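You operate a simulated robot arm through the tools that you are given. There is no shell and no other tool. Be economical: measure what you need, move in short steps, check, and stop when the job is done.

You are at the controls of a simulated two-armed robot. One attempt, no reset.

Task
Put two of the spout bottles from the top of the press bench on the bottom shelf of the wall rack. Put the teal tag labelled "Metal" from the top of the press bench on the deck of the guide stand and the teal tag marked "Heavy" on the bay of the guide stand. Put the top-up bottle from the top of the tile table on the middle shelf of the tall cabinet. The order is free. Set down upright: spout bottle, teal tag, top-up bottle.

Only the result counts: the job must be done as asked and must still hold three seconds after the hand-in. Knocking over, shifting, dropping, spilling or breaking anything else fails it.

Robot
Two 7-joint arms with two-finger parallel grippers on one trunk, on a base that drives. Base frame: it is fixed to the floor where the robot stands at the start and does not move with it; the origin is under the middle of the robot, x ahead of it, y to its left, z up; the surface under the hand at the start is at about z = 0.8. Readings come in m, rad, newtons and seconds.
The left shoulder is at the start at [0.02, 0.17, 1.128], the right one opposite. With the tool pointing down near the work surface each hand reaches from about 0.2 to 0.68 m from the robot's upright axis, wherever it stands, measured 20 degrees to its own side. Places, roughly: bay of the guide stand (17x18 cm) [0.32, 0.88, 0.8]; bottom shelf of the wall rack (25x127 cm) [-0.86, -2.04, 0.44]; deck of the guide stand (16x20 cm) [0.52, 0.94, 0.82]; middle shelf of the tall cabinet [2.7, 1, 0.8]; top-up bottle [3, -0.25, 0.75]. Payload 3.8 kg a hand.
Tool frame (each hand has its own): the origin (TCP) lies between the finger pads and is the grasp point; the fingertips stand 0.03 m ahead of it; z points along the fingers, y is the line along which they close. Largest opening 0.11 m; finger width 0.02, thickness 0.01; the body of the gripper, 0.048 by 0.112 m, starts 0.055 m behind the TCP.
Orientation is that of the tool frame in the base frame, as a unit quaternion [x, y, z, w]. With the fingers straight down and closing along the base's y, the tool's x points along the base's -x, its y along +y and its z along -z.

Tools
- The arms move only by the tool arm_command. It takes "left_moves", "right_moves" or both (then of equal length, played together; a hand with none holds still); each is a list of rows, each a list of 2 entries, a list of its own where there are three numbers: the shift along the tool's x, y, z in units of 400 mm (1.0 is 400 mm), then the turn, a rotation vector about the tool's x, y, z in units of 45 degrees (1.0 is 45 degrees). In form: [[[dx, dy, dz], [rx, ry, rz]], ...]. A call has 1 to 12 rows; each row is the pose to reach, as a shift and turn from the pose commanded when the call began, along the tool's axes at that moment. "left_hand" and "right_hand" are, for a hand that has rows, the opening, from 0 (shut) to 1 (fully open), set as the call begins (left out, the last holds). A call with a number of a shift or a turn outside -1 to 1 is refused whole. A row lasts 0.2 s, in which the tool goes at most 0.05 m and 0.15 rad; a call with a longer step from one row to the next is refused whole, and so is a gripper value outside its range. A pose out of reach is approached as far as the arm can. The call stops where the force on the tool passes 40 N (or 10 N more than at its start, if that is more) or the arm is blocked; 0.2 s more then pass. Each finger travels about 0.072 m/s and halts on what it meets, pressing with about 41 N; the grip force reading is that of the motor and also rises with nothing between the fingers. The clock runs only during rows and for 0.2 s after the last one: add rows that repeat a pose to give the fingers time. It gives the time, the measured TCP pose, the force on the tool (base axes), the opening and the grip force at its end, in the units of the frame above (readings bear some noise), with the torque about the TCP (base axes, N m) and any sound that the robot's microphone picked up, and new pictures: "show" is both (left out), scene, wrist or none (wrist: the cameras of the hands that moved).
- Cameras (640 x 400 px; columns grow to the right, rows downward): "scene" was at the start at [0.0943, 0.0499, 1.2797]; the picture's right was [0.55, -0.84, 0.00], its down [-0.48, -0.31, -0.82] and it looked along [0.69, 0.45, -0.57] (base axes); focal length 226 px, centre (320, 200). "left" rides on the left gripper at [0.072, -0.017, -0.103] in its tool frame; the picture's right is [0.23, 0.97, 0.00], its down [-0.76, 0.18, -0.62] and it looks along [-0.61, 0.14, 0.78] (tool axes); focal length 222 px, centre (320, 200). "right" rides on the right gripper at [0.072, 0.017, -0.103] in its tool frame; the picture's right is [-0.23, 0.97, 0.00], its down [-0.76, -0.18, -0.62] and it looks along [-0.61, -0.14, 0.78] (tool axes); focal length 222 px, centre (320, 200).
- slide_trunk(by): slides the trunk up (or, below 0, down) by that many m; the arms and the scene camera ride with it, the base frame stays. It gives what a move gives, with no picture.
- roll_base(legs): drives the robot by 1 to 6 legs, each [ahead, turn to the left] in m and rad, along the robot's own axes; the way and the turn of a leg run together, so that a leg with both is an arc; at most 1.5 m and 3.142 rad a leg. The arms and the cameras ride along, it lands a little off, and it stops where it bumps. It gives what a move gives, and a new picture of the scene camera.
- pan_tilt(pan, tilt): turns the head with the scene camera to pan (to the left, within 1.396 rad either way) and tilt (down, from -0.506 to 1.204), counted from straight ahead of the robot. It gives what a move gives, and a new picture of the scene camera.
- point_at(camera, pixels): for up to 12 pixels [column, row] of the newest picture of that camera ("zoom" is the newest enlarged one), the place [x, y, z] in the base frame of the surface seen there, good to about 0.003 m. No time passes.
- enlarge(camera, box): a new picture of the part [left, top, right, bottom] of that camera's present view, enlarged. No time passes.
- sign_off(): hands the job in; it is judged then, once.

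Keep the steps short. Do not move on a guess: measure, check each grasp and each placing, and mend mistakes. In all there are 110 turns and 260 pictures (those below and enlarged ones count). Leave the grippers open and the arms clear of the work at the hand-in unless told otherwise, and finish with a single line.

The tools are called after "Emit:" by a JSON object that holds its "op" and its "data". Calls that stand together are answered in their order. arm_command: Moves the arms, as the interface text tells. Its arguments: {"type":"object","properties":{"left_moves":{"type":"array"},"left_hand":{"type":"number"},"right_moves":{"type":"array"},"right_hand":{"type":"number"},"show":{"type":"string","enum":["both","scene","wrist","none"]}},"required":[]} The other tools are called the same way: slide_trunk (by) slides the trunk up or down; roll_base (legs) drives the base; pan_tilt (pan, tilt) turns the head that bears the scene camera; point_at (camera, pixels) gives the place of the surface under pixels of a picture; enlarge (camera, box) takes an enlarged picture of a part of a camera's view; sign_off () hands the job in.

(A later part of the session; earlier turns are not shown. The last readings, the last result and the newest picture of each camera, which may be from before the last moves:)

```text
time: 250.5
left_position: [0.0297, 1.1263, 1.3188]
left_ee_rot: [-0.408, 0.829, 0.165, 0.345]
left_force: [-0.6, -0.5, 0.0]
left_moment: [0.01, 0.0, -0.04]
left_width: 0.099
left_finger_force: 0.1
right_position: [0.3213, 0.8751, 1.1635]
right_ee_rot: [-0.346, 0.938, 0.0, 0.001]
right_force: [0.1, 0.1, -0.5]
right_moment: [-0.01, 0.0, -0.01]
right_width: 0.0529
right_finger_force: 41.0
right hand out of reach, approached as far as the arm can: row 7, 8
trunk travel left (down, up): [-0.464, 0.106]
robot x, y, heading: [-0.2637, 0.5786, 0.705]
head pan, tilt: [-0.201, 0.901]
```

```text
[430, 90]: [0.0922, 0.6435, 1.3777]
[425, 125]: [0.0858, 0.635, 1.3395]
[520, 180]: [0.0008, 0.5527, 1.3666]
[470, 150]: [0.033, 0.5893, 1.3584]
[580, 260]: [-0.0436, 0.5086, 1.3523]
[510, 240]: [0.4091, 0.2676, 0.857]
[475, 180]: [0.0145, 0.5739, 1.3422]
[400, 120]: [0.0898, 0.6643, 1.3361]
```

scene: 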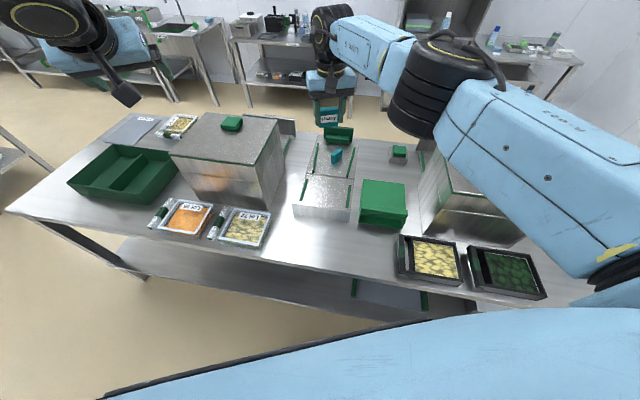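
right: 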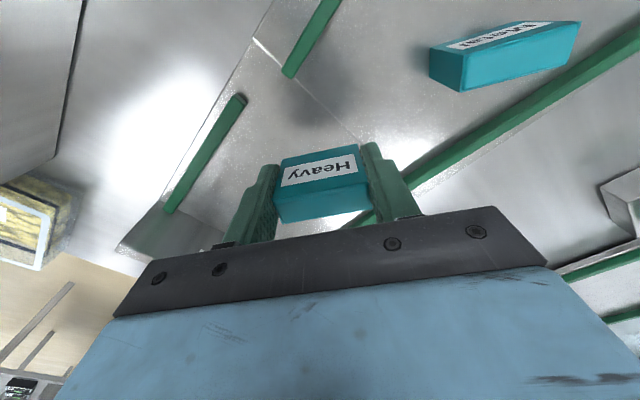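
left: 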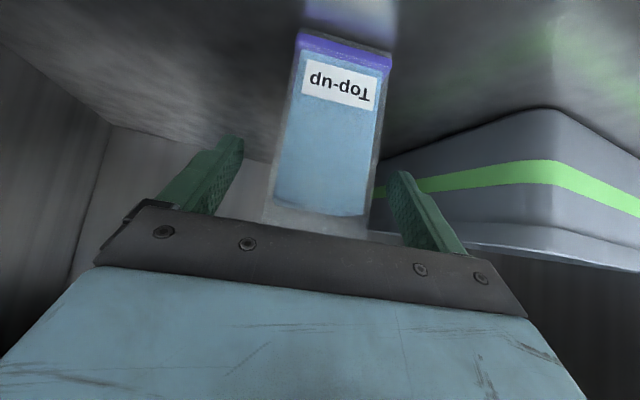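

Links are in front of the box, fine. Lower the trunk 0.26.

Emit:
{"op": "slide_trunk", "data": {"by": -0.26}}

Emit:
{"op": "arm_command", "data": {"right_moves": [[[0, 0, 0.02], [0, 0, 0]]], "show": "both"}}

```text
time: 253.2
left_position: [0.0292, 1.1267, 1.0592]
left_ee_rot: [-0.409, 0.829, 0.165, 0.345]
left_force: [0.5, 0.5, -0.2]
left_moment: [0.0, 0.02, 0.03]
left_width: 0.099
left_finger_force: 0.0
right_position: [0.3206, 0.8756, 0.9038]
right_ee_rot: [-0.345, 0.939, 0.001, 0.0]
right_force: [-0.3, 0.4, 0.4]
right_moment: [0.0, -0.03, -0.01]
right_width: 0.0531
right_finger_force: 40.9
trunk travel left (down, up): [-0.204, 0.366]
robot x, y, heading: [-0.2659, 0.5829, 0.699]
head pan, tilt: [-0.201, 0.901]
```

```text
time: 253.6
left_position: [0.03, 1.1267, 1.0591]
left_ee_rot: [-0.408, 0.829, 0.164, 0.345]
left_force: [-0.1, 0.4, -0.3]
left_moment: [-0.03, -0.01, -0.02]
left_width: 0.0989
left_finger_force: 0.2
right_position: [0.321, 0.8758, 0.8965]
right_ee_rot: [-0.345, 0.939, 0.0, 0.001]
right_force: [-0.4, 0.1, 0.4]
right_moment: [0.02, 0.0, 0.01]
right_width: 0.053
right_finger_force: 40.8
trunk travel left (down, up): [-0.204, 0.366]
robot x, y, heading: [-0.262, 0.5801, 0.705]
head pan, tilt: [-0.201, 0.901]
```

scene: 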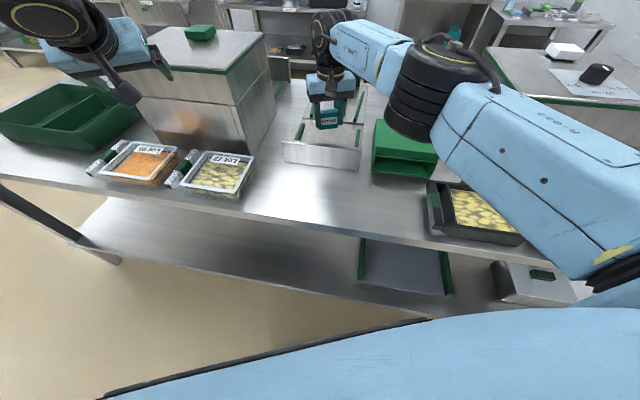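
right: 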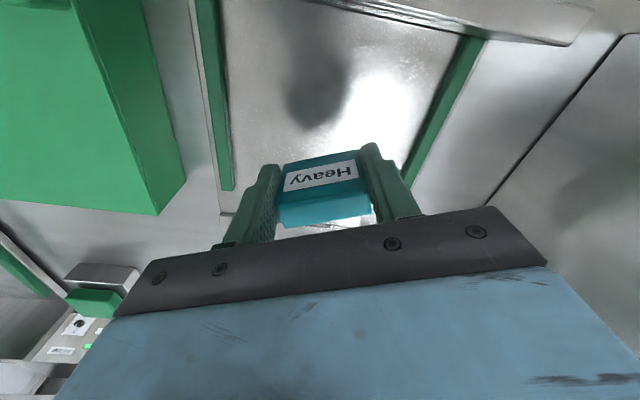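

Well within the bay. Lower to about z 0.850.

Emit:
{"op": "arm_command", "data": {"right_moves": [[[0, 0, 0.05], [0, 0, 0]], [[0, 0, 0.1], [0, 0, 0]], [[0, 0, 0.117], [0, 0, 0]], [[0, 0, 0.122], [0, 0, 0]], [[0, 0, 0.122], [0, 0, 0]]], "show": "none"}}

```text
time: 254.8
left_position: [0.0295, 1.1267, 1.0584]
left_ee_rot: [-0.409, 0.828, 0.166, 0.346]
left_force: [0.6, 0.2, -0.2]
left_moment: [0.01, 0.0, 0.0]
left_width: 0.0989
left_finger_force: 0.0
right_position: [0.3195, 0.8723, 0.8464]
right_ee_rot: [-0.345, 0.939, 0.001, 0.001]
right_force: [0.5, 0.0, 2.1]
right_moment: [-0.05, -0.06, 0.0]
right_width: 0.053
right_finger_force: 40.9
right hand out of reach, approached as far as the arm can: row 2, 3, 4, 5
trunk travel left (down, up): [-0.204, 0.366]
robot x, y, heading: [-0.262, 0.5816, 0.7]
head pan, tilt: [-0.201, 0.901]
```

Just touching (2 N). Open to 0.68, then lift.

Emit:
{"op": "arm_command", "data": {"right_moves": [[[0, 0, 0], [0, 0, 0]], [[0, 0, 0], [0, 0, 0]], [[0, 0, 0], [0, 0, 0]]], "right_hand": 0.68, "show": "wrist"}}

Emit:
{"op": "arm_command", "data": {"right_moves": [[[0, 0, -0.06], [0, 0, 0]], [[0, 0, -0.16], [0, 0, 0]], [[0, 0, -0.28], [0, 0, 0]], [[0, 0, -0.4], [0, 0, 0]], [[0.1, 0, -0.48], [0, 0, 0]], [[0.2, 0, -0.52], [0, 0, 0]]], "show": "both"}}

```text
time: 255.6
left_position: [0.0295, 1.1264, 1.0591]
left_ee_rot: [-0.409, 0.828, 0.166, 0.345]
left_force: [-0.5, 0.0, -0.2]
left_moment: [0.02, 0.0, 0.02]
left_width: 0.0987
left_finger_force: 0.0
right_position: [0.3194, 0.8718, 0.8466]
right_ee_rot: [-0.345, 0.939, 0.0, 0.001]
right_force: [-1.2, -0.1, 0.5]
right_moment: [0.02, 0.02, -0.02]
right_width: 0.0748
right_finger_force: 0.0
trunk travel left (down, up): [-0.204, 0.366]
robot x, y, heading: [-0.2599, 0.5803, 0.7]
head pan, tilt: [-0.201, 0.901]
```

right: 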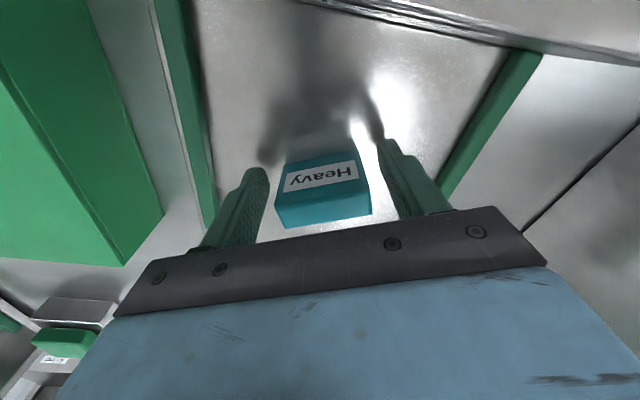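

```text
refused: row 5 steps farther than a row can; nothing moved
```

Heavy stands in the bay. Lift with smaller steps.

Emit:
{"op": "arm_command", "data": {"right_moves": [[[0, 0, -0.06], [0, 0, 0]], [[0, 0, -0.16], [0, 0, 0]], [[0, 0, -0.28], [0, 0, 0]], [[0, 0, -0.4], [0, 0, 0]], [[0.08, 0, -0.48], [0, 0, 0]], [[0.17, 0, -0.54], [0, 0, 0]], [[0.27, 0, -0.6], [0, 0, 0]], [[0.37, 0, -0.62], [0, 0, 0]], [[0.4, 0, -0.62], [0, 0, 0]]], "show": "scene"}}

Emit:
{"op": "slide_trunk", "data": {"by": 0.2}}

```text
time: 257.6
left_position: [0.0307, 1.126, 1.0588]
left_ee_rot: [-0.409, 0.829, 0.166, 0.345]
left_force: [-0.6, -1.2, 0.0]
left_moment: [-0.02, 0.04, 0.03]
left_width: 0.0988
left_finger_force: 0.0
right_position: [0.2685, 0.8727, 1.12]
right_ee_rot: [-0.345, 0.939, 0.0, 0.001]
right_force: [0.1, 0.4, 0.8]
right_moment: [-0.01, 0.03, 0.0]
right_width: 0.0748
right_finger_force: 0.0
right hand out of reach, approached as far as the arm can: row 1, 2, 3, 5, 6, 7, 8, 9
trunk travel left (down, up): [-0.204, 0.366]
robot x, y, heading: [-0.2631, 0.58, 0.697]
head pan, tilt: [-0.201, 0.901]
```

scene: 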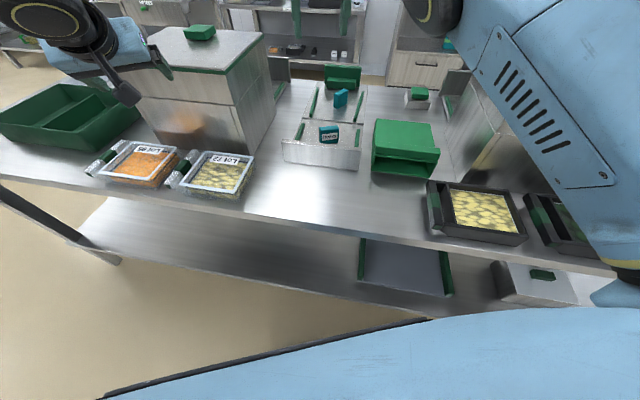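

```text
time: 259.8
left_position: [0.03, 1.1259, 1.2585]
left_ee_rot: [-0.41, 0.828, 0.166, 0.344]
left_force: [-0.5, -0.3, -0.9]
left_moment: [-0.01, 0.02, -0.01]
left_width: 0.0989
left_finger_force: 0.1
right_position: [0.2686, 0.874, 1.3198]
right_ee_rot: [-0.345, 0.939, 0.0, -0.001]
right_force: [0.9, 0.4, -0.3]
right_moment: [-0.01, 0.0, -0.01]
right_width: 0.0748
right_finger_force: 0.0
trunk travel left (down, up): [-0.404, 0.166]
robot x, y, heading: [-0.2604, 0.5801, 0.702]
head pan, tilt: [-0.201, 0.901]
```

Both tags placed. Next the bottles: drive to face bottle A (at (0.458,0.005)) with the right hand's side.

Emit:
{"op": "roll_base", "data": {"legs": [[0, 1.08], [-0.536, 0], [0, -1.44]]}}

Emit:
{"op": "pan_tilt", "data": {"pan": -0.1, "tilt": 0.75}}

```text
time: 269.1
left_position: [0.3166, 0.4699, 1.2599]
left_ee_rot: [-0.257, 0.887, 0.102, 0.369]
left_force: [0.2, -0.6, 0.7]
left_moment: [-0.02, 0.0, -0.03]
left_width: 0.0992
left_finger_force: 0.1
right_position: [0.4537, 0.1498, 1.3193]
right_ee_rot: [-0.175, 0.984, 0.0, 0.0]
right_force: [0.8, 0.6, -0.2]
right_moment: [-0.04, 0.01, -0.02]
right_width: 0.0748
right_finger_force: 0.0
trunk travel left (down, up): [-0.404, 0.166]
robot x, y, heading: [-0.1457, 0.0618, 0.35]
head pan, tilt: [-0.201, 0.901]
```

scene: 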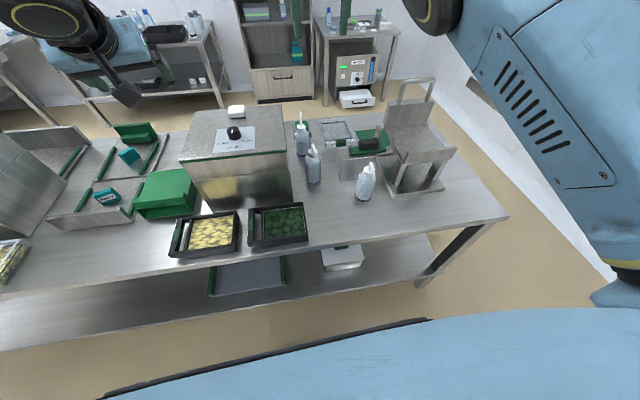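

```text
time: 269.8
left_position: [0.3161, 0.4703, 1.2583]
left_ee_rot: [-0.256, 0.887, 0.102, 0.369]
left_force: [0.8, -0.3, 0.0]
left_moment: [0.01, 0.01, 0.02]
left_width: 0.099
left_finger_force: 0.0
right_position: [0.4536, 0.1494, 1.3201]
right_ee_rot: [-0.175, 0.985, 0.001, 0.0]
right_force: [0.6, 0.0, 0.5]
right_moment: [-0.01, -0.01, 0.04]
right_width: 0.0746
right_finger_force: 0.0
trunk travel left (down, up): [-0.404, 0.166]
robot x, y, heading: [-0.1466, 0.0593, 0.351]
head pan, tilt: [-0.099, 0.75]
```

scene: 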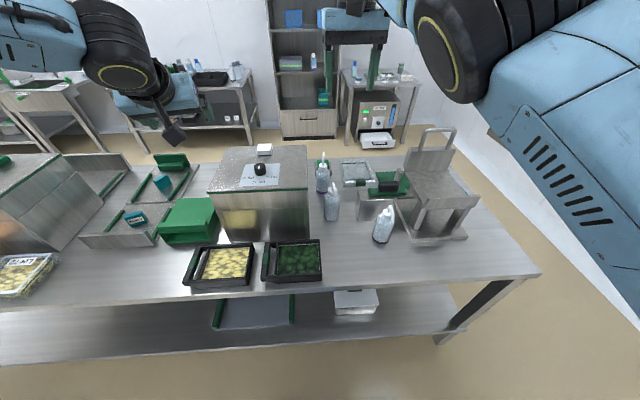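

Emit:
{"op": "enlarge", "data": {"camera": "scene", "box": [300, 145, 420, 255]}}

Emit:
{"op": "point_at", "data": {"camera": "zoom", "pixels": [[445, 250], [455, 195], [475, 190], [415, 280], [455, 290], [170, 205], [170, 160], [175, 140], [165, 240], [130, 200], [205, 200], [100, 110]]}}

```text
3.64 times, centred on (360, 200) of scene
```

zoom: 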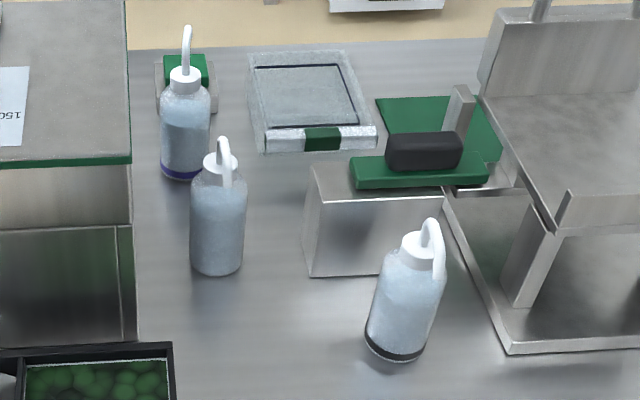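

```text
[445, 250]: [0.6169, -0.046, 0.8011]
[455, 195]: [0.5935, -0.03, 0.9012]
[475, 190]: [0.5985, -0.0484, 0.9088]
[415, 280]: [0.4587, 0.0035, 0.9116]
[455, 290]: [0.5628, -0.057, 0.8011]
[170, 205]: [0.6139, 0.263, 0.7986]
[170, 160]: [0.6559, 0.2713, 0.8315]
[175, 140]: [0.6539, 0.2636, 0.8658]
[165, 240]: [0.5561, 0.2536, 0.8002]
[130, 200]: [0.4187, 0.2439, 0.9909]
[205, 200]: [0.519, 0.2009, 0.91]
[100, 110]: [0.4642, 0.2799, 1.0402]
```

Emit:
{"op": "point_at", "data": {"camera": "zoom", "pixels": [[400, 310], [395, 356], [372, 320], [433, 325], [422, 243], [432, 222], [438, 275], [218, 240], [215, 270], [192, 235], [243, 235], [224, 140]]}}

Emit:
{"op": "point_at", "data": {"camera": "zoom", "pixels": [[215, 165], [228, 185], [215, 190], [135, 345], [132, 235], [310, 230], [310, 275], [510, 345], [535, 300], [170, 390], [412, 258], [195, 200]]}}

```text
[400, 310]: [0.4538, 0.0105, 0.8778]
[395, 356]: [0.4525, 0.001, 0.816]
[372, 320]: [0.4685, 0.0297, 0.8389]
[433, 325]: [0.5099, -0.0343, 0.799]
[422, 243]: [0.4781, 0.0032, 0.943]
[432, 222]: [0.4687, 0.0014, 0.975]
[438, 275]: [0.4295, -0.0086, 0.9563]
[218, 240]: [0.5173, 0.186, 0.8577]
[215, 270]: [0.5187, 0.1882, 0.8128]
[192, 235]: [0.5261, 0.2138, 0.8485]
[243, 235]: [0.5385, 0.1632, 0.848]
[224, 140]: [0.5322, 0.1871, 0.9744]
```

```text
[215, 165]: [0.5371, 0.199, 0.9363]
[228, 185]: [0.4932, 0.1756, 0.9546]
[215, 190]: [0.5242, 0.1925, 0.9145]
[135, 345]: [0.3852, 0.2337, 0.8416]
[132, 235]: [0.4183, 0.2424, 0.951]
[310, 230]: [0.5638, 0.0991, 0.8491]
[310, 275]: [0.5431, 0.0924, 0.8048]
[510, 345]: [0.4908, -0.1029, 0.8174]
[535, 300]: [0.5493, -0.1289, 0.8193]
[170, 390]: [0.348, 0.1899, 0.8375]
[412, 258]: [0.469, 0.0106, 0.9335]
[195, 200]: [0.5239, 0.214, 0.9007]
```

A ≈ (0.481,0.004), B ≈ (0.543,0.191), r≈2.7 cm, spouts pointing to the robot at z≈0.955. I'll grasp at pitch 60°, z≈0.855. First: right hand to pre-grasp posture (45° now), left hand out to the left.

Emit:
{"op": "arm_command", "data": {"right_moves": [[[0.03, -0.045, 0.06], [0, -0.12, 0]], [[0.065, -0.09, 0.13], [0, -0.25, 0]], [[0.1, -0.135, 0.2], [0, -0.38, 0]], [[0.13, -0.18, 0.27], [0, -0.51, 0]], [[0.165, -0.23, 0.34], [0, -0.64, 0]], [[0.2, -0.275, 0.41], [0, -0.77, 0]], [[0.23, -0.32, 0.48], [0, -0.9, 0]], [[0.26, -0.3625, 0.545], [0, -1.0, 0]], [[0.26, -0.3625, 0.545], [0, -1.0, 0]]], "left_moves": [[[0.02, 0.06, -0.02], [0, 0, 0]], [[0.04, 0.12, -0.04], [0, 0, 0]], [[0.06, 0.18, -0.06], [0, 0, 0]], [[0.08, 0.24, -0.08], [0, 0, 0]], [[0.1, 0.3, -0.1], [0, 0, 0]], [[0.12, 0.36, -0.12], [0, 0, 0]], [[0.14, 0.43, -0.14], [0, 0, 0]], [[0.157, 0.489, -0.157], [0, 0, 0]], [[0.157, 0.489, -0.157], [0, 0, 0]]], "right_hand": 1, "show": "none"}}

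Emit:
{"op": "arm_command", "data": {"right_moves": [[[0, 0, 0], [0, -0.17, 0]], [[0, 0, 0], [0, -0.333, 0]], [[0, 0, 0], [0, -0.333, 0]]], "show": "both"}}

```text
time: 271.8
left_position: [0.1373, 0.5908, 1.2574]
left_ee_rot: [-0.257, 0.888, 0.102, 0.368]
left_force: [1.0, -0.5, -0.1]
left_moment: [-0.05, -0.03, 0.0]
left_width: 0.099
left_finger_force: 0.1
right_position: [0.4065, -0.0191, 1.1015]
right_ee_rot: [-0.162, 0.91, 0.068, 0.376]
right_force: [0.1, 0.7, 1.2]
right_moment: [0.01, 0.01, 0.01]
right_width: 0.11
right_finger_force: 0.2
right hand out of reach, approached as far as the arm can: row 1, 2, 3, 4
trunk travel left (down, up): [-0.404, 0.166]
robot x, y, heading: [-0.1463, 0.0589, 0.345]
head pan, tilt: [-0.099, 0.75]
```

```text
time: 272.6
left_position: [0.1362, 0.5894, 1.2587]
left_ee_rot: [-0.257, 0.888, 0.102, 0.369]
left_force: [-0.1, 1.0, 0.1]
left_moment: [-0.02, 0.0, 0.01]
left_width: 0.0987
left_finger_force: 0.0
right_position: [0.4059, -0.0198, 1.1035]
right_ee_rot: [-0.154, 0.868, 0.083, 0.465]
right_force: [-1.0, -0.1, -0.3]
right_moment: [0.0, 0.0, -0.01]
right_width: 0.1101
right_finger_force: 0.0
right hand out of reach, approached as far as the arm can: row 2, 3
trunk travel left (down, up): [-0.404, 0.166]
robot x, y, heading: [-0.1475, 0.0587, 0.348]
head pan, tilt: [-0.099, 0.75]
```

scene: 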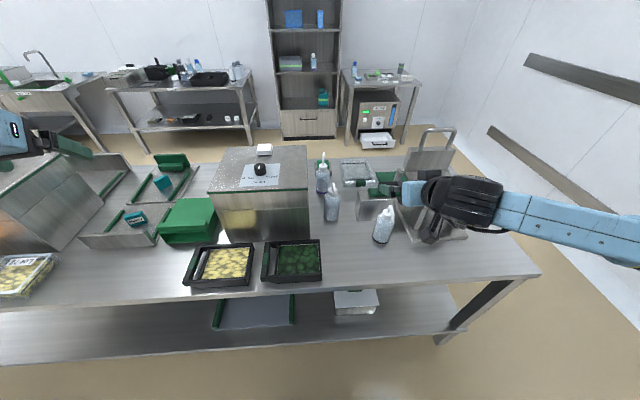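
right: 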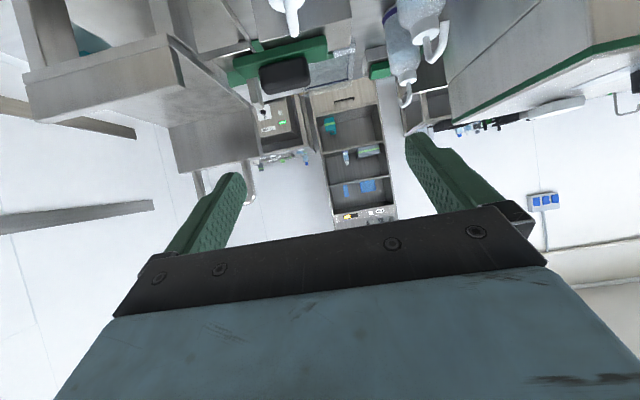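

Check where the right forearm and camera are relative to the press before lowering.

Emit:
{"op": "point_at", "data": {"camera": "scene", "pixels": [[470, 195], [520, 215], [580, 225], [435, 230], [440, 200], [437, 238], [460, 232], [405, 222], [450, 225], [495, 222]]}}

Emit:
{"op": "enlarge", "data": {"camera": "scene", "box": [360, 130, 540, 270]}}

```text
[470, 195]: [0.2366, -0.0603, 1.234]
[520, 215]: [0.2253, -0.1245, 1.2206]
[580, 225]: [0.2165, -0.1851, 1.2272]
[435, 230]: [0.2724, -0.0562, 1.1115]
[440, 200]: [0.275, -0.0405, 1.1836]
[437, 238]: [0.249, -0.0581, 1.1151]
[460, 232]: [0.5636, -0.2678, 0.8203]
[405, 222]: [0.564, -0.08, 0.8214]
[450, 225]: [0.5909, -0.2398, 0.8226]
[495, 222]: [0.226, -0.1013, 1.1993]
```

```text
2.86 times, centred on (450, 200) of scene
```

zoom: 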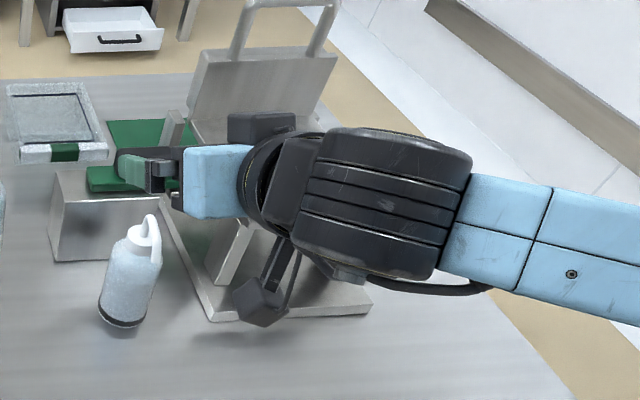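

All off the bench edge. Lower trunk 0.248.

Emit:
{"op": "slide_trunk", "data": {"by": -0.248}}

Emit:
{"op": "arm_command", "data": {"right_moves": [[[0, 0, 0], [0, 0, 0]]], "show": "both"}}

```text
time: 275.2
left_position: [0.1359, 0.59, 1.0112]
left_ee_rot: [-0.256, 0.888, 0.102, 0.369]
left_force: [-0.1, -0.3, 0.4]
left_moment: [0.0, -0.01, 0.01]
left_width: 0.0993
left_finger_force: 0.1
right_position: [0.406, -0.02, 0.8546]
right_ee_rot: [-0.155, 0.868, 0.083, 0.464]
right_force: [-0.9, -1.1, -0.2]
right_moment: [0.0, -0.01, -0.01]
right_width: 0.1102
right_finger_force: 0.1
trunk travel left (down, up): [-0.156, 0.414]
robot x, y, heading: [-0.1458, 0.0541, 0.351]
head pan, tilt: [-0.099, 0.75]
```

```text
time: 275.6
left_position: [0.1362, 0.5902, 1.0104]
left_ee_rot: [-0.256, 0.887, 0.102, 0.37]
left_force: [-0.2, -0.1, -1.2]
left_moment: [-0.02, -0.03, -0.01]
left_width: 0.099
left_finger_force: 0.0
right_position: [0.4049, -0.0201, 0.854]
right_ee_rot: [-0.154, 0.868, 0.082, 0.466]
right_force: [-0.2, 0.0, 0.6]
right_moment: [0.01, -0.02, 0.0]
right_width: 0.11
right_finger_force: 0.1
trunk travel left (down, up): [-0.156, 0.414]
robot x, y, heading: [-0.1481, 0.0553, 0.346]
head pan, tilt: [-0.099, 0.75]
```

scene: 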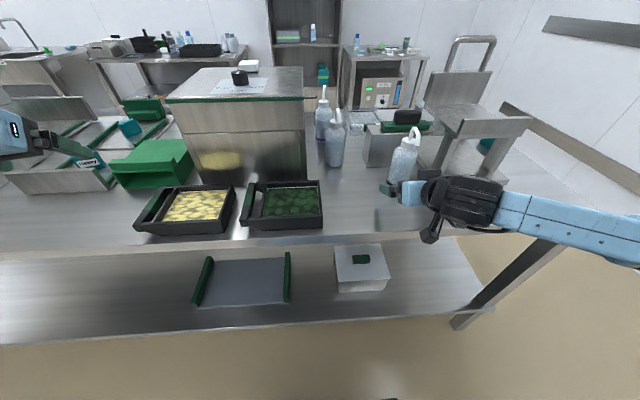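
right: 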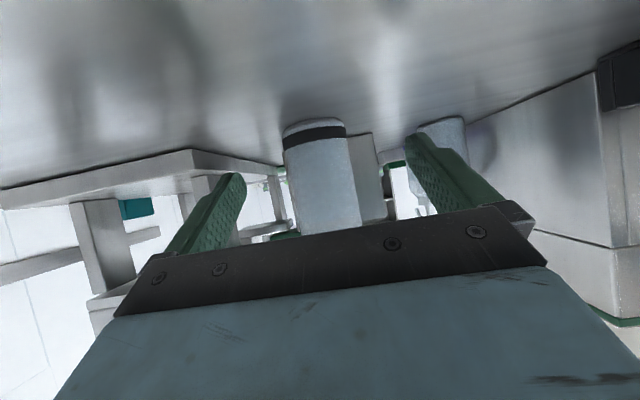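

Centred. Advance 7.8 cm horizontally.

Emit:
{"op": "arm_command", "data": {"right_moves": [[[-0.054, -0.004, 0.081], [0, 0, 0]], [[-0.106, -0.008, 0.16], [0, 0, 0]], [[-0.106, -0.008, 0.16], [0, 0, 0]]], "show": "both"}}

```text
time: 276.4
left_position: [0.1362, 0.59, 1.0111]
left_ee_rot: [-0.257, 0.887, 0.102, 0.369]
left_force: [-0.7, 0.3, 0.0]
left_moment: [0.03, -0.03, 0.02]
left_width: 0.0991
left_finger_force: 0.0
right_position: [0.4805, 0.0058, 0.8547]
right_ee_rot: [-0.155, 0.867, 0.083, 0.465]
right_force: [0.2, 0.3, -0.4]
right_moment: [-0.01, -0.01, 0.04]
right_width: 0.11
right_finger_force: 0.0
trunk travel left (down, up): [-0.156, 0.414]
robot x, y, heading: [-0.1458, 0.0594, 0.35]
head pan, tilt: [-0.099, 0.75]
```

scene: 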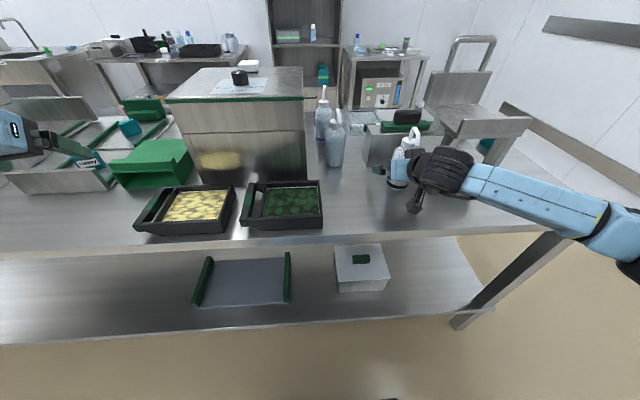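
right: 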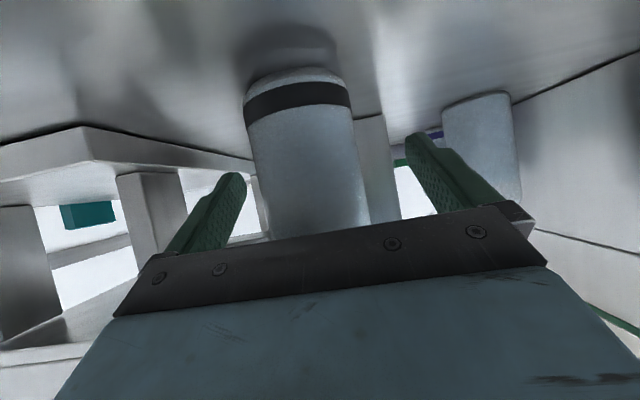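

Good. Close the right hand, then lift by the trunk a little.

Emit:
{"op": "arm_command", "data": {"right_moves": [[[0, 0, 0], [0, 0, 0]], [[0, 0, 0], [0, 0, 0]], [[0, 0, 0], [0, 0, 0]], [[0, 0, 0], [0, 0, 0]]], "right_hand": 0, "show": "wrist"}}

Emit:
{"op": "slide_trunk", "data": {"by": 0.25}}

```text
time: 277.4
left_position: [0.1354, 0.589, 1.01]
left_ee_rot: [-0.257, 0.888, 0.102, 0.368]
left_force: [-0.2, -0.7, -0.8]
left_moment: [0.01, -0.01, -0.01]
left_width: 0.099
left_finger_force: 0.1
right_position: [0.4806, 0.0026, 0.8552]
right_ee_rot: [-0.155, 0.868, 0.083, 0.465]
right_force: [0.1, 0.1, 1.1]
right_moment: [-0.03, -0.06, -0.01]
right_width: 0.0566
right_finger_force: 40.9
trunk travel left (down, up): [-0.156, 0.414]
robot x, y, heading: [-0.1451, 0.0581, 0.347]
head pan, tilt: [-0.099, 0.75]
```

right: 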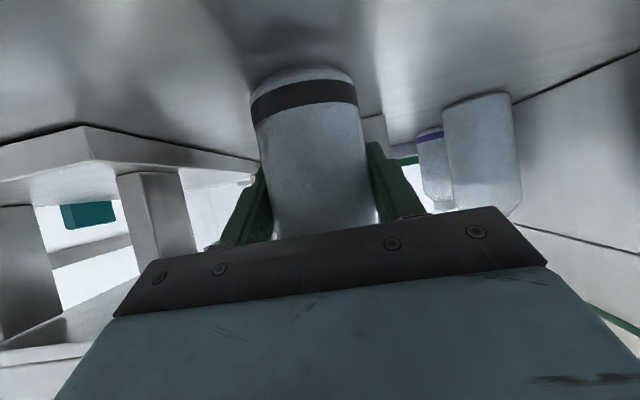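

```text
time: 280.0
left_position: [0.1357, 0.5892, 1.261]
left_ee_rot: [-0.258, 0.887, 0.102, 0.368]
left_force: [-0.1, 0.4, -0.2]
left_moment: [-0.02, 0.04, -0.01]
left_width: 0.0994
left_finger_force: 0.0
right_position: [0.4802, 0.004, 1.1042]
right_ee_rot: [-0.154, 0.868, 0.083, 0.464]
right_force: [0.3, 1.1, -2.2]
right_moment: [-0.01, 0.03, 0.0]
right_width: 0.0563
right_finger_force: 41.1
trunk travel left (down, up): [-0.406, 0.164]
robot x, y, heading: [-0.1489, 0.0595, 0.345]
head pan, tilt: [-0.099, 0.75]
```

Bottle A held. For B (left hand): raise/pull back the right hand so its bottle clears the press, and put the left hand in pre-grasp posture.

Emit:
{"op": "arm_command", "data": {"right_moves": [[[-0.035, 0, -0.074], [0, 0, 0]], [[-0.07, 0, -0.148], [0, 0, 0]], [[-0.107, 0, -0.222], [0, 0, 0]], [[-0.143, 0, -0.296], [0, 0, 0]], [[-0.18, 0, -0.37], [0, 0, 0]], [[-0.215, 0, -0.4435], [0, 0, 0]], [[-0.215, 0, -0.4435], [0, 0, 0]]], "left_moves": [[[0.043, -0.062, 0.05], [0, -0.045, 0]], [[0.085, -0.124, 0.1], [0, -0.09, 0]], [[0.128, -0.185, 0.15], [0, -0.134, 0]], [[0.17, -0.247, 0.2], [0, -0.178, 0]], [[0.213, -0.308, 0.25], [0, -0.222, 0]], [[0.255, -0.37, 0.3], [0, -0.267, 0]], [[0.255, -0.37, 0.3], [0, -0.267, 0]]], "left_hand": 0.82, "show": "none"}}

Emit:
{"op": "roll_base", "data": {"legs": [[0, -1.577], [0.363, 0], [0, 1.571], [0.1, 0]]}}

```text
time: 281.6
left_position: [0.2265, 0.4707, 1.1039]
left_ee_rot: [-0.244, 0.844, 0.128, 0.46]
left_force: [0.0, -0.6, 0.8]
left_moment: [0.0, -0.02, -0.01]
left_width: 0.0904
left_finger_force: 0.1
right_position: [0.3853, -0.0279, 1.2753]
right_ee_rot: [-0.154, 0.868, 0.082, 0.465]
right_force: [-0.5, 0.8, -2.0]
right_moment: [-0.02, -0.02, -0.02]
right_width: 0.0568
right_finger_force: 41.0
trunk travel left (down, up): [-0.406, 0.164]
robot x, y, heading: [-0.1455, 0.0571, 0.355]
head pan, tilt: [-0.099, 0.75]
```

```text
time: 292.4
left_position: [0.4405, 0.1632, 1.1041]
left_ee_rot: [-0.245, 0.844, 0.128, 0.459]
left_force: [0.7, 0.2, 0.1]
left_moment: [0.0, 0.0, -0.02]
left_width: 0.0902
left_finger_force: 0.0
right_position: [0.6005, -0.3362, 1.2739]
right_ee_rot: [-0.154, 0.868, 0.082, 0.464]
right_force: [0.4, 1.1, -3.0]
right_moment: [0.01, 0.02, -0.01]
right_width: 0.0567
right_finger_force: 40.8
trunk travel left (down, up): [-0.406, 0.164]
robot x, y, heading: [0.0655, -0.2508, 0.348]
head pan, tilt: [-0.099, 0.75]
```

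scene: 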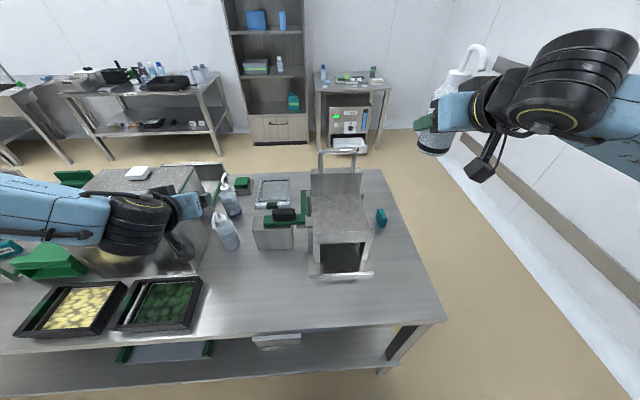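

Left hand is 10 cm behind B, 3 cm to its left. Check the left forearm against the box front before lowering.

Emit:
{"op": "point_at", "data": {"camera": "scene", "pixels": [[140, 225], [100, 215], [60, 205], [135, 250], [165, 215], [100, 245], [180, 245], [185, 262], [225, 235], [225, 200]]}}

Emit:
{"op": "enlarge", "data": {"camera": "scene", "box": [40, 150, 280, 300]}}

```text
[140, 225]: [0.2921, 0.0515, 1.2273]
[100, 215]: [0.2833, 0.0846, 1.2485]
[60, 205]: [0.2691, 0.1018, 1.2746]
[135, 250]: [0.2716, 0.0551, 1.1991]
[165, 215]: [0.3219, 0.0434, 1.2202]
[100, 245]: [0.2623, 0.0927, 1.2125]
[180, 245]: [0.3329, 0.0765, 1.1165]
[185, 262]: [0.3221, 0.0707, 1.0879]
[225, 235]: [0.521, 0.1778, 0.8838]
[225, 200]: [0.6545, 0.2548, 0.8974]
```

```text
2.67 times, centred on (160, 225) of scene
```

zoom: 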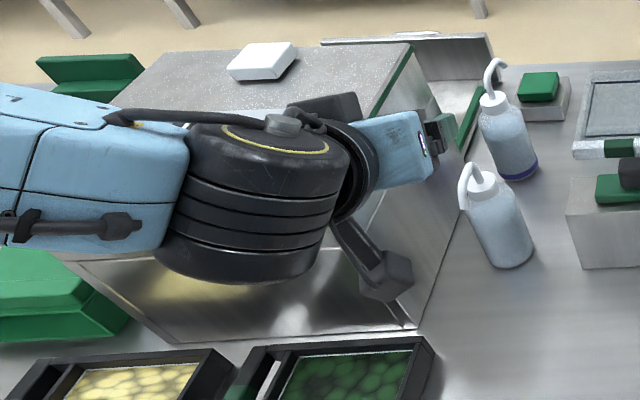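

The left forearm would hit the box for B. Instead I'll deliver A now with the right hand, then return for B with the right hand too. Drive to a standoff before the rack.

Emit:
{"op": "roll_base", "data": {"legs": [[-0.25, 0], [0, -2.426], [0.863, 0], [0, 0.783]]}}

Emit:
{"op": "pan_tilt", "data": {"pan": -0.25, "tilt": 0.6}}

Emit:
{"op": "slide_trunk", "data": {"by": -0.36}}

```text
time: 306.2
left_position: [-0.1931, -1.4956, 1.1034]
left_ee_rot: [0.445, 0.758, -0.245, 0.409]
left_force: [0.6, 0.7, 0.0]
left_moment: [0.01, 0.02, 0.03]
left_width: 0.0903
left_finger_force: 0.2
right_position: [-0.7005, -1.627, 1.2738]
right_ee_rot: [0.525, 0.708, -0.281, 0.379]
right_force: [0.0, 0.0, -2.8]
right_moment: [0.02, 0.0, 0.01]
right_width: 0.0565
right_finger_force: 40.9
trunk travel left (down, up): [-0.406, 0.164]
robot x, y, heading: [-0.5849, -1.0997, -1.281]
head pan, tilt: [-0.099, 0.75]
```

scene: 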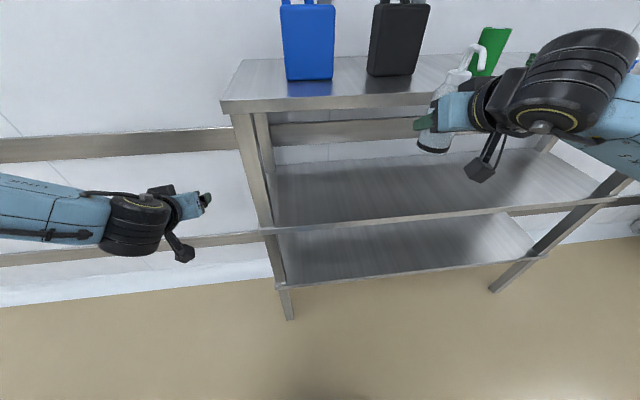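

```text
time: 306.9
left_position: [-0.1926, -1.4944, 1.1047]
left_ee_rot: [0.446, 0.757, -0.246, 0.409]
left_force: [-0.6, 0.7, 1.5]
left_moment: [0.02, -0.03, -0.02]
left_width: 0.0905
left_finger_force: 0.0
right_position: [-0.7005, -1.6255, 1.2739]
right_ee_rot: [0.525, 0.708, -0.282, 0.379]
right_force: [1.4, 0.0, -2.7]
right_moment: [0.02, -0.02, -0.02]
right_width: 0.0564
right_finger_force: 41.3
trunk travel left (down, up): [-0.406, 0.164]
robot x, y, heading: [-0.5847, -1.0974, -1.281]
head pan, tilt: [-0.25, 0.6]
```

scene: 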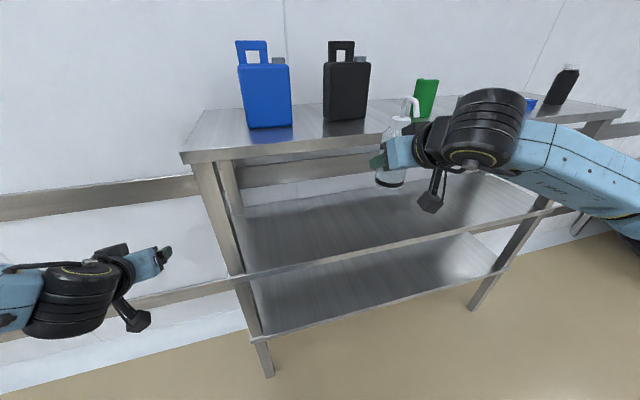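

```text
time: 310.4
left_position: [-0.192, -1.4951, 0.7435]
left_ee_rot: [0.446, 0.757, -0.247, 0.409]
left_force: [0.3, -0.1, -0.6]
left_moment: [-0.01, -0.03, 0.02]
left_width: 0.0901
left_finger_force: 0.1
right_position: [-0.7009, -1.6263, 0.914]
right_ee_rot: [0.525, 0.708, -0.281, 0.379]
right_force: [-0.3, 0.0, -2.5]
right_moment: [-0.01, -0.02, 0.02]
right_width: 0.0567
right_finger_force: 40.9
trunk travel left (down, up): [-0.046, 0.524]
robot x, y, heading: [-0.5853, -1.0963, -1.279]
head pan, tilt: [-0.25, 0.6]
```

Retract the left hand to the left side, and lower the right hand with bottle A to just above bottom-shelf height, still in front of the rack.

Emit:
{"op": "arm_command", "data": {"right_moves": [[[0.07, 0, 0.075], [0, 0, 0]], [[0.145, 0, 0.15], [0, 0, 0]], [[0.22, 0, 0.225], [0, 0, 0]], [[0.295, 0, 0.3], [0, 0, 0]], [[0.37, 0, 0.375], [0, 0, 0]], [[0.445, 0, 0.45], [0, 0, 0]], [[0.52, 0, 0.53], [0, 0, 0]], [[0.6, 0, 0.61], [0, 0, 0]], [[0.6775, 0, 0.6915], [0, 0, 0]], [[0.6775, 0, 0.6915], [0, 0, 0]]], "left_moves": [[[-0.01, 0.07, -0.03], [0, 0, 0]], [[-0.02, 0.14, -0.06], [0, 0, 0]], [[-0.03, 0.21, -0.1], [0, 0, 0]], [[-0.04, 0.28, -0.13], [0, 0, 0]], [[-0.05, 0.36, -0.17], [0, 0, 0]], [[-0.06, 0.44, -0.2], [0, 0, 0]], [[-0.08, 0.52, -0.24], [0, 0, 0]], [[-0.09, 0.59, -0.27], [0, 0, 0]], [[-0.1, 0.654, -0.3], [0, 0, 0]], [[-0.1, 0.654, -0.3], [0, 0, 0]]], "show": "both"}}

Emit:
{"op": "point_at", "data": {"camera": "scene", "pixels": [[330, 215], [320, 300], [260, 245], [420, 260]]}}

```text
time: 312.6
left_position: [-0.002, -1.2983, 0.8415]
left_ee_rot: [0.446, 0.758, -0.245, 0.408]
left_force: [-0.3, -0.5, 0.0]
left_moment: [0.0, 0.01, -0.02]
left_width: 0.0903
left_finger_force: 0.0
right_position: [-0.689, -1.6643, 0.719]
right_ee_rot: [0.525, 0.71, -0.278, 0.377]
right_force: [0.3, 0.4, -3.0]
right_moment: [0.01, 0.0, -0.01]
right_width: 0.0566
right_finger_force: 41.4
right hand out of reach, approached as far as the arm can: row 5, 6, 7, 8, 9, 10
trunk travel left (down, up): [-0.046, 0.524]
robot x, y, heading: [-0.5802, -1.0985, -1.276]
head pan, tilt: [-0.25, 0.6]
```

scene: 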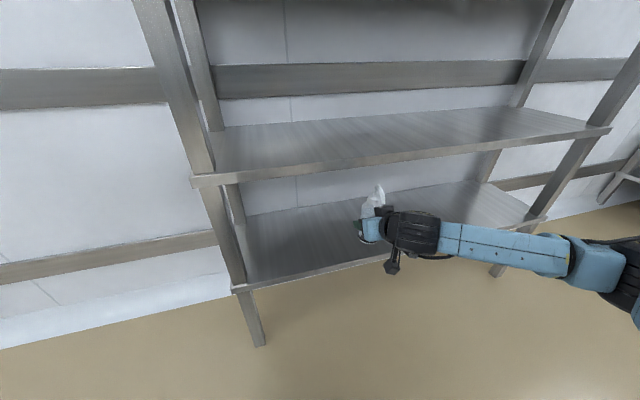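
right: 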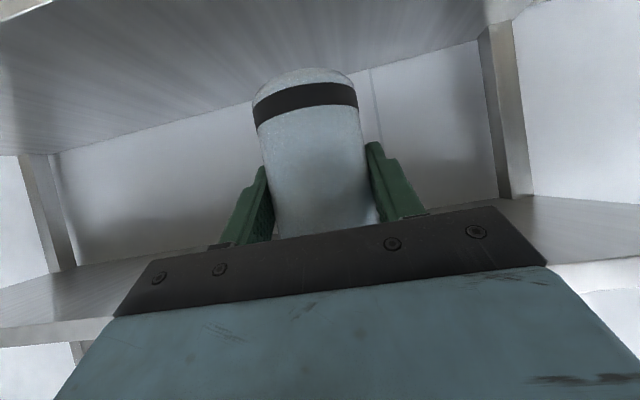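
left: 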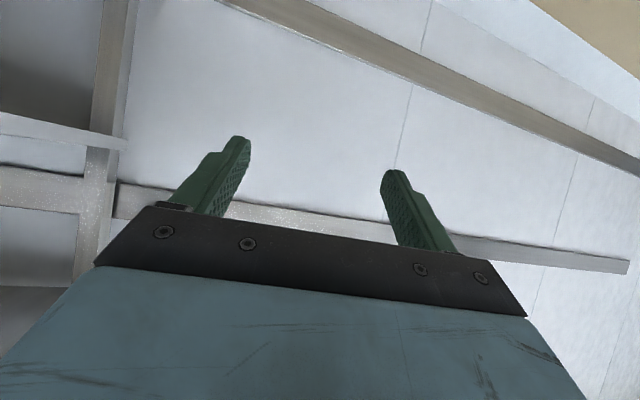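

```text
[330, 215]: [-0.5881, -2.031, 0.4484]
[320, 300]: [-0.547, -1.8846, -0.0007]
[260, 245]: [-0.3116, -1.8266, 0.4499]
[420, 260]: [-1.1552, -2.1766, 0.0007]
```

The arm stops at wrist ≈0.13 below the shoulder there. Test whether going further out (right +15 cm, forward +8 cm) permits lower heights.

Emit:
{"op": "arm_command", "data": {"right_moves": [[[-0.03, -0.09, 0.045], [0, 0, 0]], [[-0.06, -0.19, 0.09], [0, 0, 0]], [[-0.09, -0.28, 0.13], [0, 0, 0]], [[-0.11, -0.375, 0.166], [0, 0, 0]], [[-0.03, -0.375, 0.22], [0, 0, 0]], [[0.06, -0.375, 0.28], [0, 0, 0]], [[0.15, -0.375, 0.34], [0, 0, 0]], [[0.24, -0.375, 0.4], [0, 0, 0]], [[0.32, -0.375, 0.455], [0, 0, 0]], [[0.32, -0.375, 0.455], [0, 0, 0]]], "show": "scene"}}

```text
time: 314.8
left_position: [-0.0023, -1.2993, 0.8404]
left_ee_rot: [0.446, 0.757, -0.247, 0.408]
left_force: [0.7, 0.5, -0.5]
left_moment: [-0.01, 0.03, 0.01]
left_width: 0.0903
left_finger_force: 0.0
right_position: [-0.8075, -1.7859, 0.5101]
right_ee_rot: [0.525, 0.708, -0.281, 0.379]
right_force: [-0.4, 0.0, -3.1]
right_moment: [0.0, 0.01, 0.03]
right_width: 0.0564
right_finger_force: 41.2
trunk travel left (down, up): [-0.046, 0.524]
robot x, y, heading: [-0.5818, -1.0989, -1.276]
head pan, tilt: [-0.25, 0.6]
```

scene: 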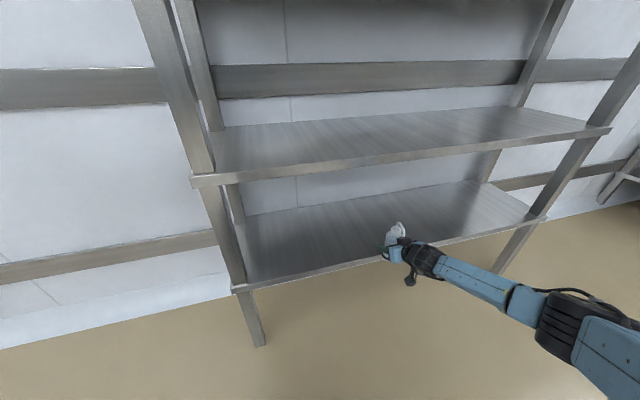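

That works: TCP z 0.51 reached. Raise trunk 3 cm, drive in 0.14 m, then look.

Emit:
{"op": "slide_trunk", "data": {"by": 0.03}}

Emit:
{"op": "roll_base", "data": {"legs": [[0.14, 0]]}}

Emit:
{"op": "arm_command", "data": {"right_moves": [[[0, 0, 0], [0, 0, 0]]], "show": "wrist"}}

Emit:
{"op": "enlarge", "data": {"camera": "scene", "box": [300, 150, 500, 310]}}

```text
time: 315.5
left_position: [-0.0033, -1.2982, 0.8711]
left_ee_rot: [0.446, 0.758, -0.246, 0.408]
left_force: [0.1, 0.3, 0.7]
left_moment: [0.02, 0.0, 0.03]
left_width: 0.09
left_finger_force: 0.1
right_position: [-0.8084, -1.7873, 0.5419]
right_ee_rot: [0.525, 0.708, -0.281, 0.38]
right_force: [0.3, 0.6, -2.9]
right_moment: [0.0, 0.0, -0.01]
right_width: 0.0563
right_finger_force: 40.2
trunk travel left (down, up): [-0.076, 0.494]
robot x, y, heading: [-0.5816, -1.0979, -1.28]
head pan, tilt: [-0.25, 0.6]
```

```text
time: 316.9
left_position: [0.037, -1.4343, 0.8708]
left_ee_rot: [0.446, 0.757, -0.246, 0.408]
left_force: [-0.1, 0.0, 0.0]
left_moment: [-0.02, 0.02, 0.0]
left_width: 0.0902
left_finger_force: 0.1
right_position: [-0.7685, -1.9213, 0.5404]
right_ee_rot: [0.525, 0.709, -0.281, 0.379]
right_force: [-0.5, -0.1, -2.8]
right_moment: [-0.01, -0.04, -0.01]
right_width: 0.0565
right_finger_force: 41.2
trunk travel left (down, up): [-0.076, 0.494]
robot x, y, heading: [-0.5417, -1.231, -1.285]
head pan, tilt: [-0.25, 0.6]
```

scene: 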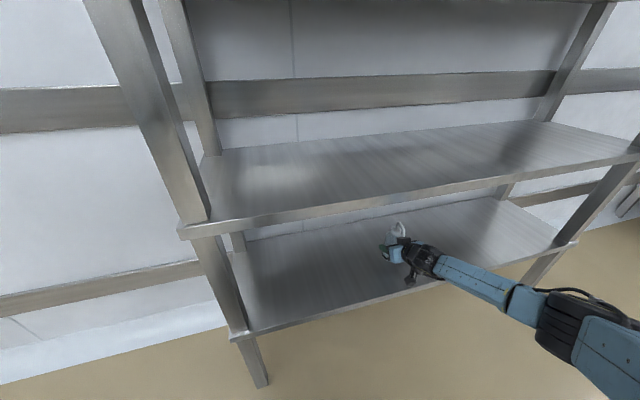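

```text
time: 317.2
left_position: [0.0369, -1.4339, 0.8717]
left_ee_rot: [0.446, 0.757, -0.246, 0.408]
left_force: [-0.3, 0.0, -0.9]
left_moment: [-0.02, 0.0, 0.03]
left_width: 0.0902
left_finger_force: 0.0
right_position: [-0.7684, -1.9213, 0.5404]
right_ee_rot: [0.526, 0.708, -0.281, 0.379]
right_force: [0.2, -0.2, -2.9]
right_moment: [0.01, 0.02, 0.03]
right_width: 0.0566
right_finger_force: 41.0
trunk travel left (down, up): [-0.076, 0.494]
robot x, y, heading: [-0.5423, -1.2312, -1.278]
head pan, tilt: [-0.25, 0.6]
```

right: 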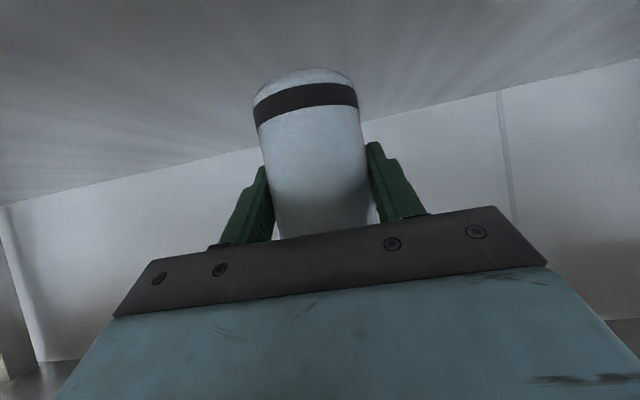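

```text
2.50 times, centred on (400, 230) of scene
```

zoom: 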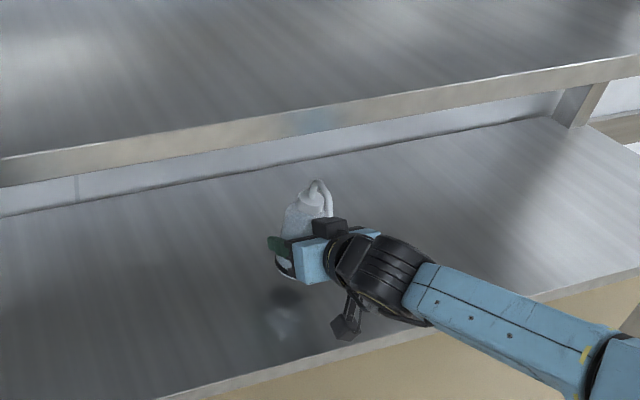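

Well inside the shelf. Lower by the trunk to contact.

Emit:
{"op": "slide_trunk", "data": {"by": -0.034}}

Emit:
{"op": "slide_trunk", "data": {"by": -0.004}}

```text
time: 318.0
left_position: [0.0378, -1.4343, 0.8375]
left_ee_rot: [0.446, 0.758, -0.246, 0.409]
left_force: [0.7, 0.6, -0.2]
left_moment: [0.0, 0.0, 0.0]
left_width: 0.0901
left_finger_force: 0.0
right_position: [-0.7679, -1.9218, 0.507]
right_ee_rot: [0.525, 0.708, -0.281, 0.379]
right_force: [-1.0, 0.7, -2.3]
right_moment: [0.02, 0.03, 0.01]
right_width: 0.0567
right_finger_force: 40.9
trunk travel left (down, up): [-0.042, 0.528]
robot x, y, heading: [-0.5409, -1.2374, -1.28]
head pan, tilt: [-0.25, 0.6]
```

```text
time: 318.6
left_position: [0.038, -1.4342, 0.833]
left_ee_rot: [0.445, 0.757, -0.246, 0.409]
left_force: [-0.5, -0.2, -0.5]
left_moment: [0.02, 0.01, 0.0]
left_width: 0.09
left_finger_force: 0.0
right_position: [-0.7689, -1.9224, 0.5049]
right_ee_rot: [0.524, 0.708, -0.282, 0.381]
right_force: [-0.7, 0.8, 5.1]
right_moment: [0.21, 0.1, -0.03]
right_width: 0.0567
right_finger_force: 41.3
trunk travel left (down, up): [-0.038, 0.532]
robot x, y, heading: [-0.5428, -1.2316, -1.281]
head pan, tilt: [-0.25, 0.6]
```

Contact (≈8 N). Open, then back straight out.

Emit:
{"op": "arm_command", "data": {"right_moves": [[[0, 0, 0], [0, 0, 0]], [[0, 0, 0], [0, 0, 0]], [[0, 0, 0], [0, 0, 0]], [[0, 0, 0], [0, 0, 0]]], "right_hand": 1, "show": "wrist"}}

Emit:
{"op": "roll_base", "data": {"legs": [[-0.3, 0]]}}

Emit:
{"op": "enlarge", "data": {"camera": "scene", "box": [270, 130, 470, 290]}}

```text
time: 319.6
left_position: [0.0367, -1.4326, 0.8341]
left_ee_rot: [0.445, 0.758, -0.246, 0.409]
left_force: [-0.1, -0.2, 0.0]
left_moment: [0.0, 0.02, -0.01]
left_width: 0.0903
left_finger_force: 0.1
right_position: [-0.7679, -1.9209, 0.5031]
right_ee_rot: [0.525, 0.709, -0.281, 0.378]
right_force: [0.5, 0.7, 0.2]
right_moment: [0.0, -0.02, -0.04]
right_width: 0.1098
right_finger_force: 0.0
trunk travel left (down, up): [-0.038, 0.532]
robot x, y, heading: [-0.5443, -1.2366, -1.282]
head pan, tilt: [-0.25, 0.6]
```

right: 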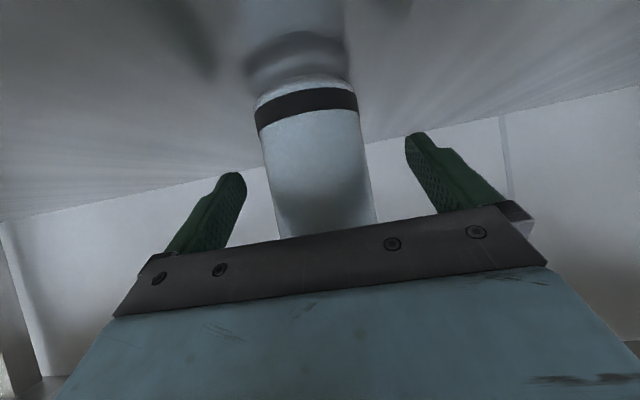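

```text
time: 321.6
left_position: [-0.0506, -1.1358, 0.8333]
left_ee_rot: [0.446, 0.758, -0.246, 0.409]
left_force: [-0.4, -0.7, -0.9]
left_moment: [0.0, 0.02, -0.02]
left_width: 0.0902
left_finger_force: 0.1
right_position: [-0.8558, -1.6245, 0.5034]
right_ee_rot: [0.525, 0.709, -0.281, 0.379]
right_force: [1.0, 0.5, -0.2]
right_moment: [0.04, 0.02, 0.02]
right_width: 0.1101
right_finger_force: 0.1
trunk travel left (down, up): [-0.038, 0.532]
robot x, y, heading: [-0.6319, -0.9379, -1.278]
head pan, tilt: [-0.25, 0.6]
```

scene: 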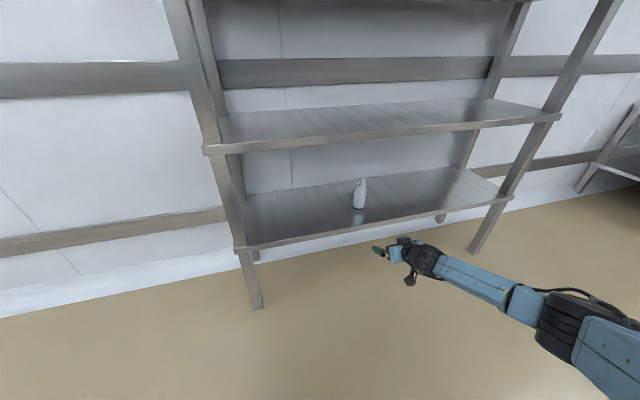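

```text
2.50 times, centred on (370, 210) of scene
```

zoom: 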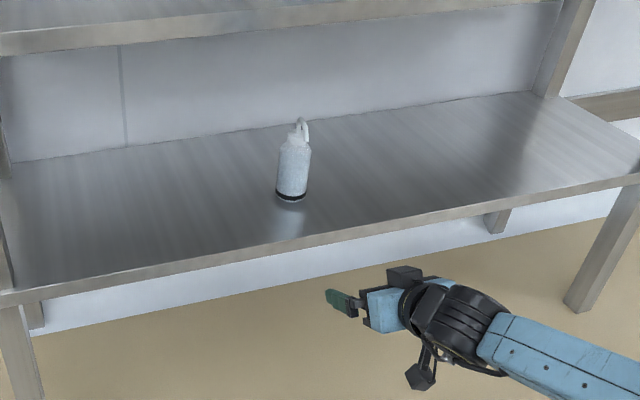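

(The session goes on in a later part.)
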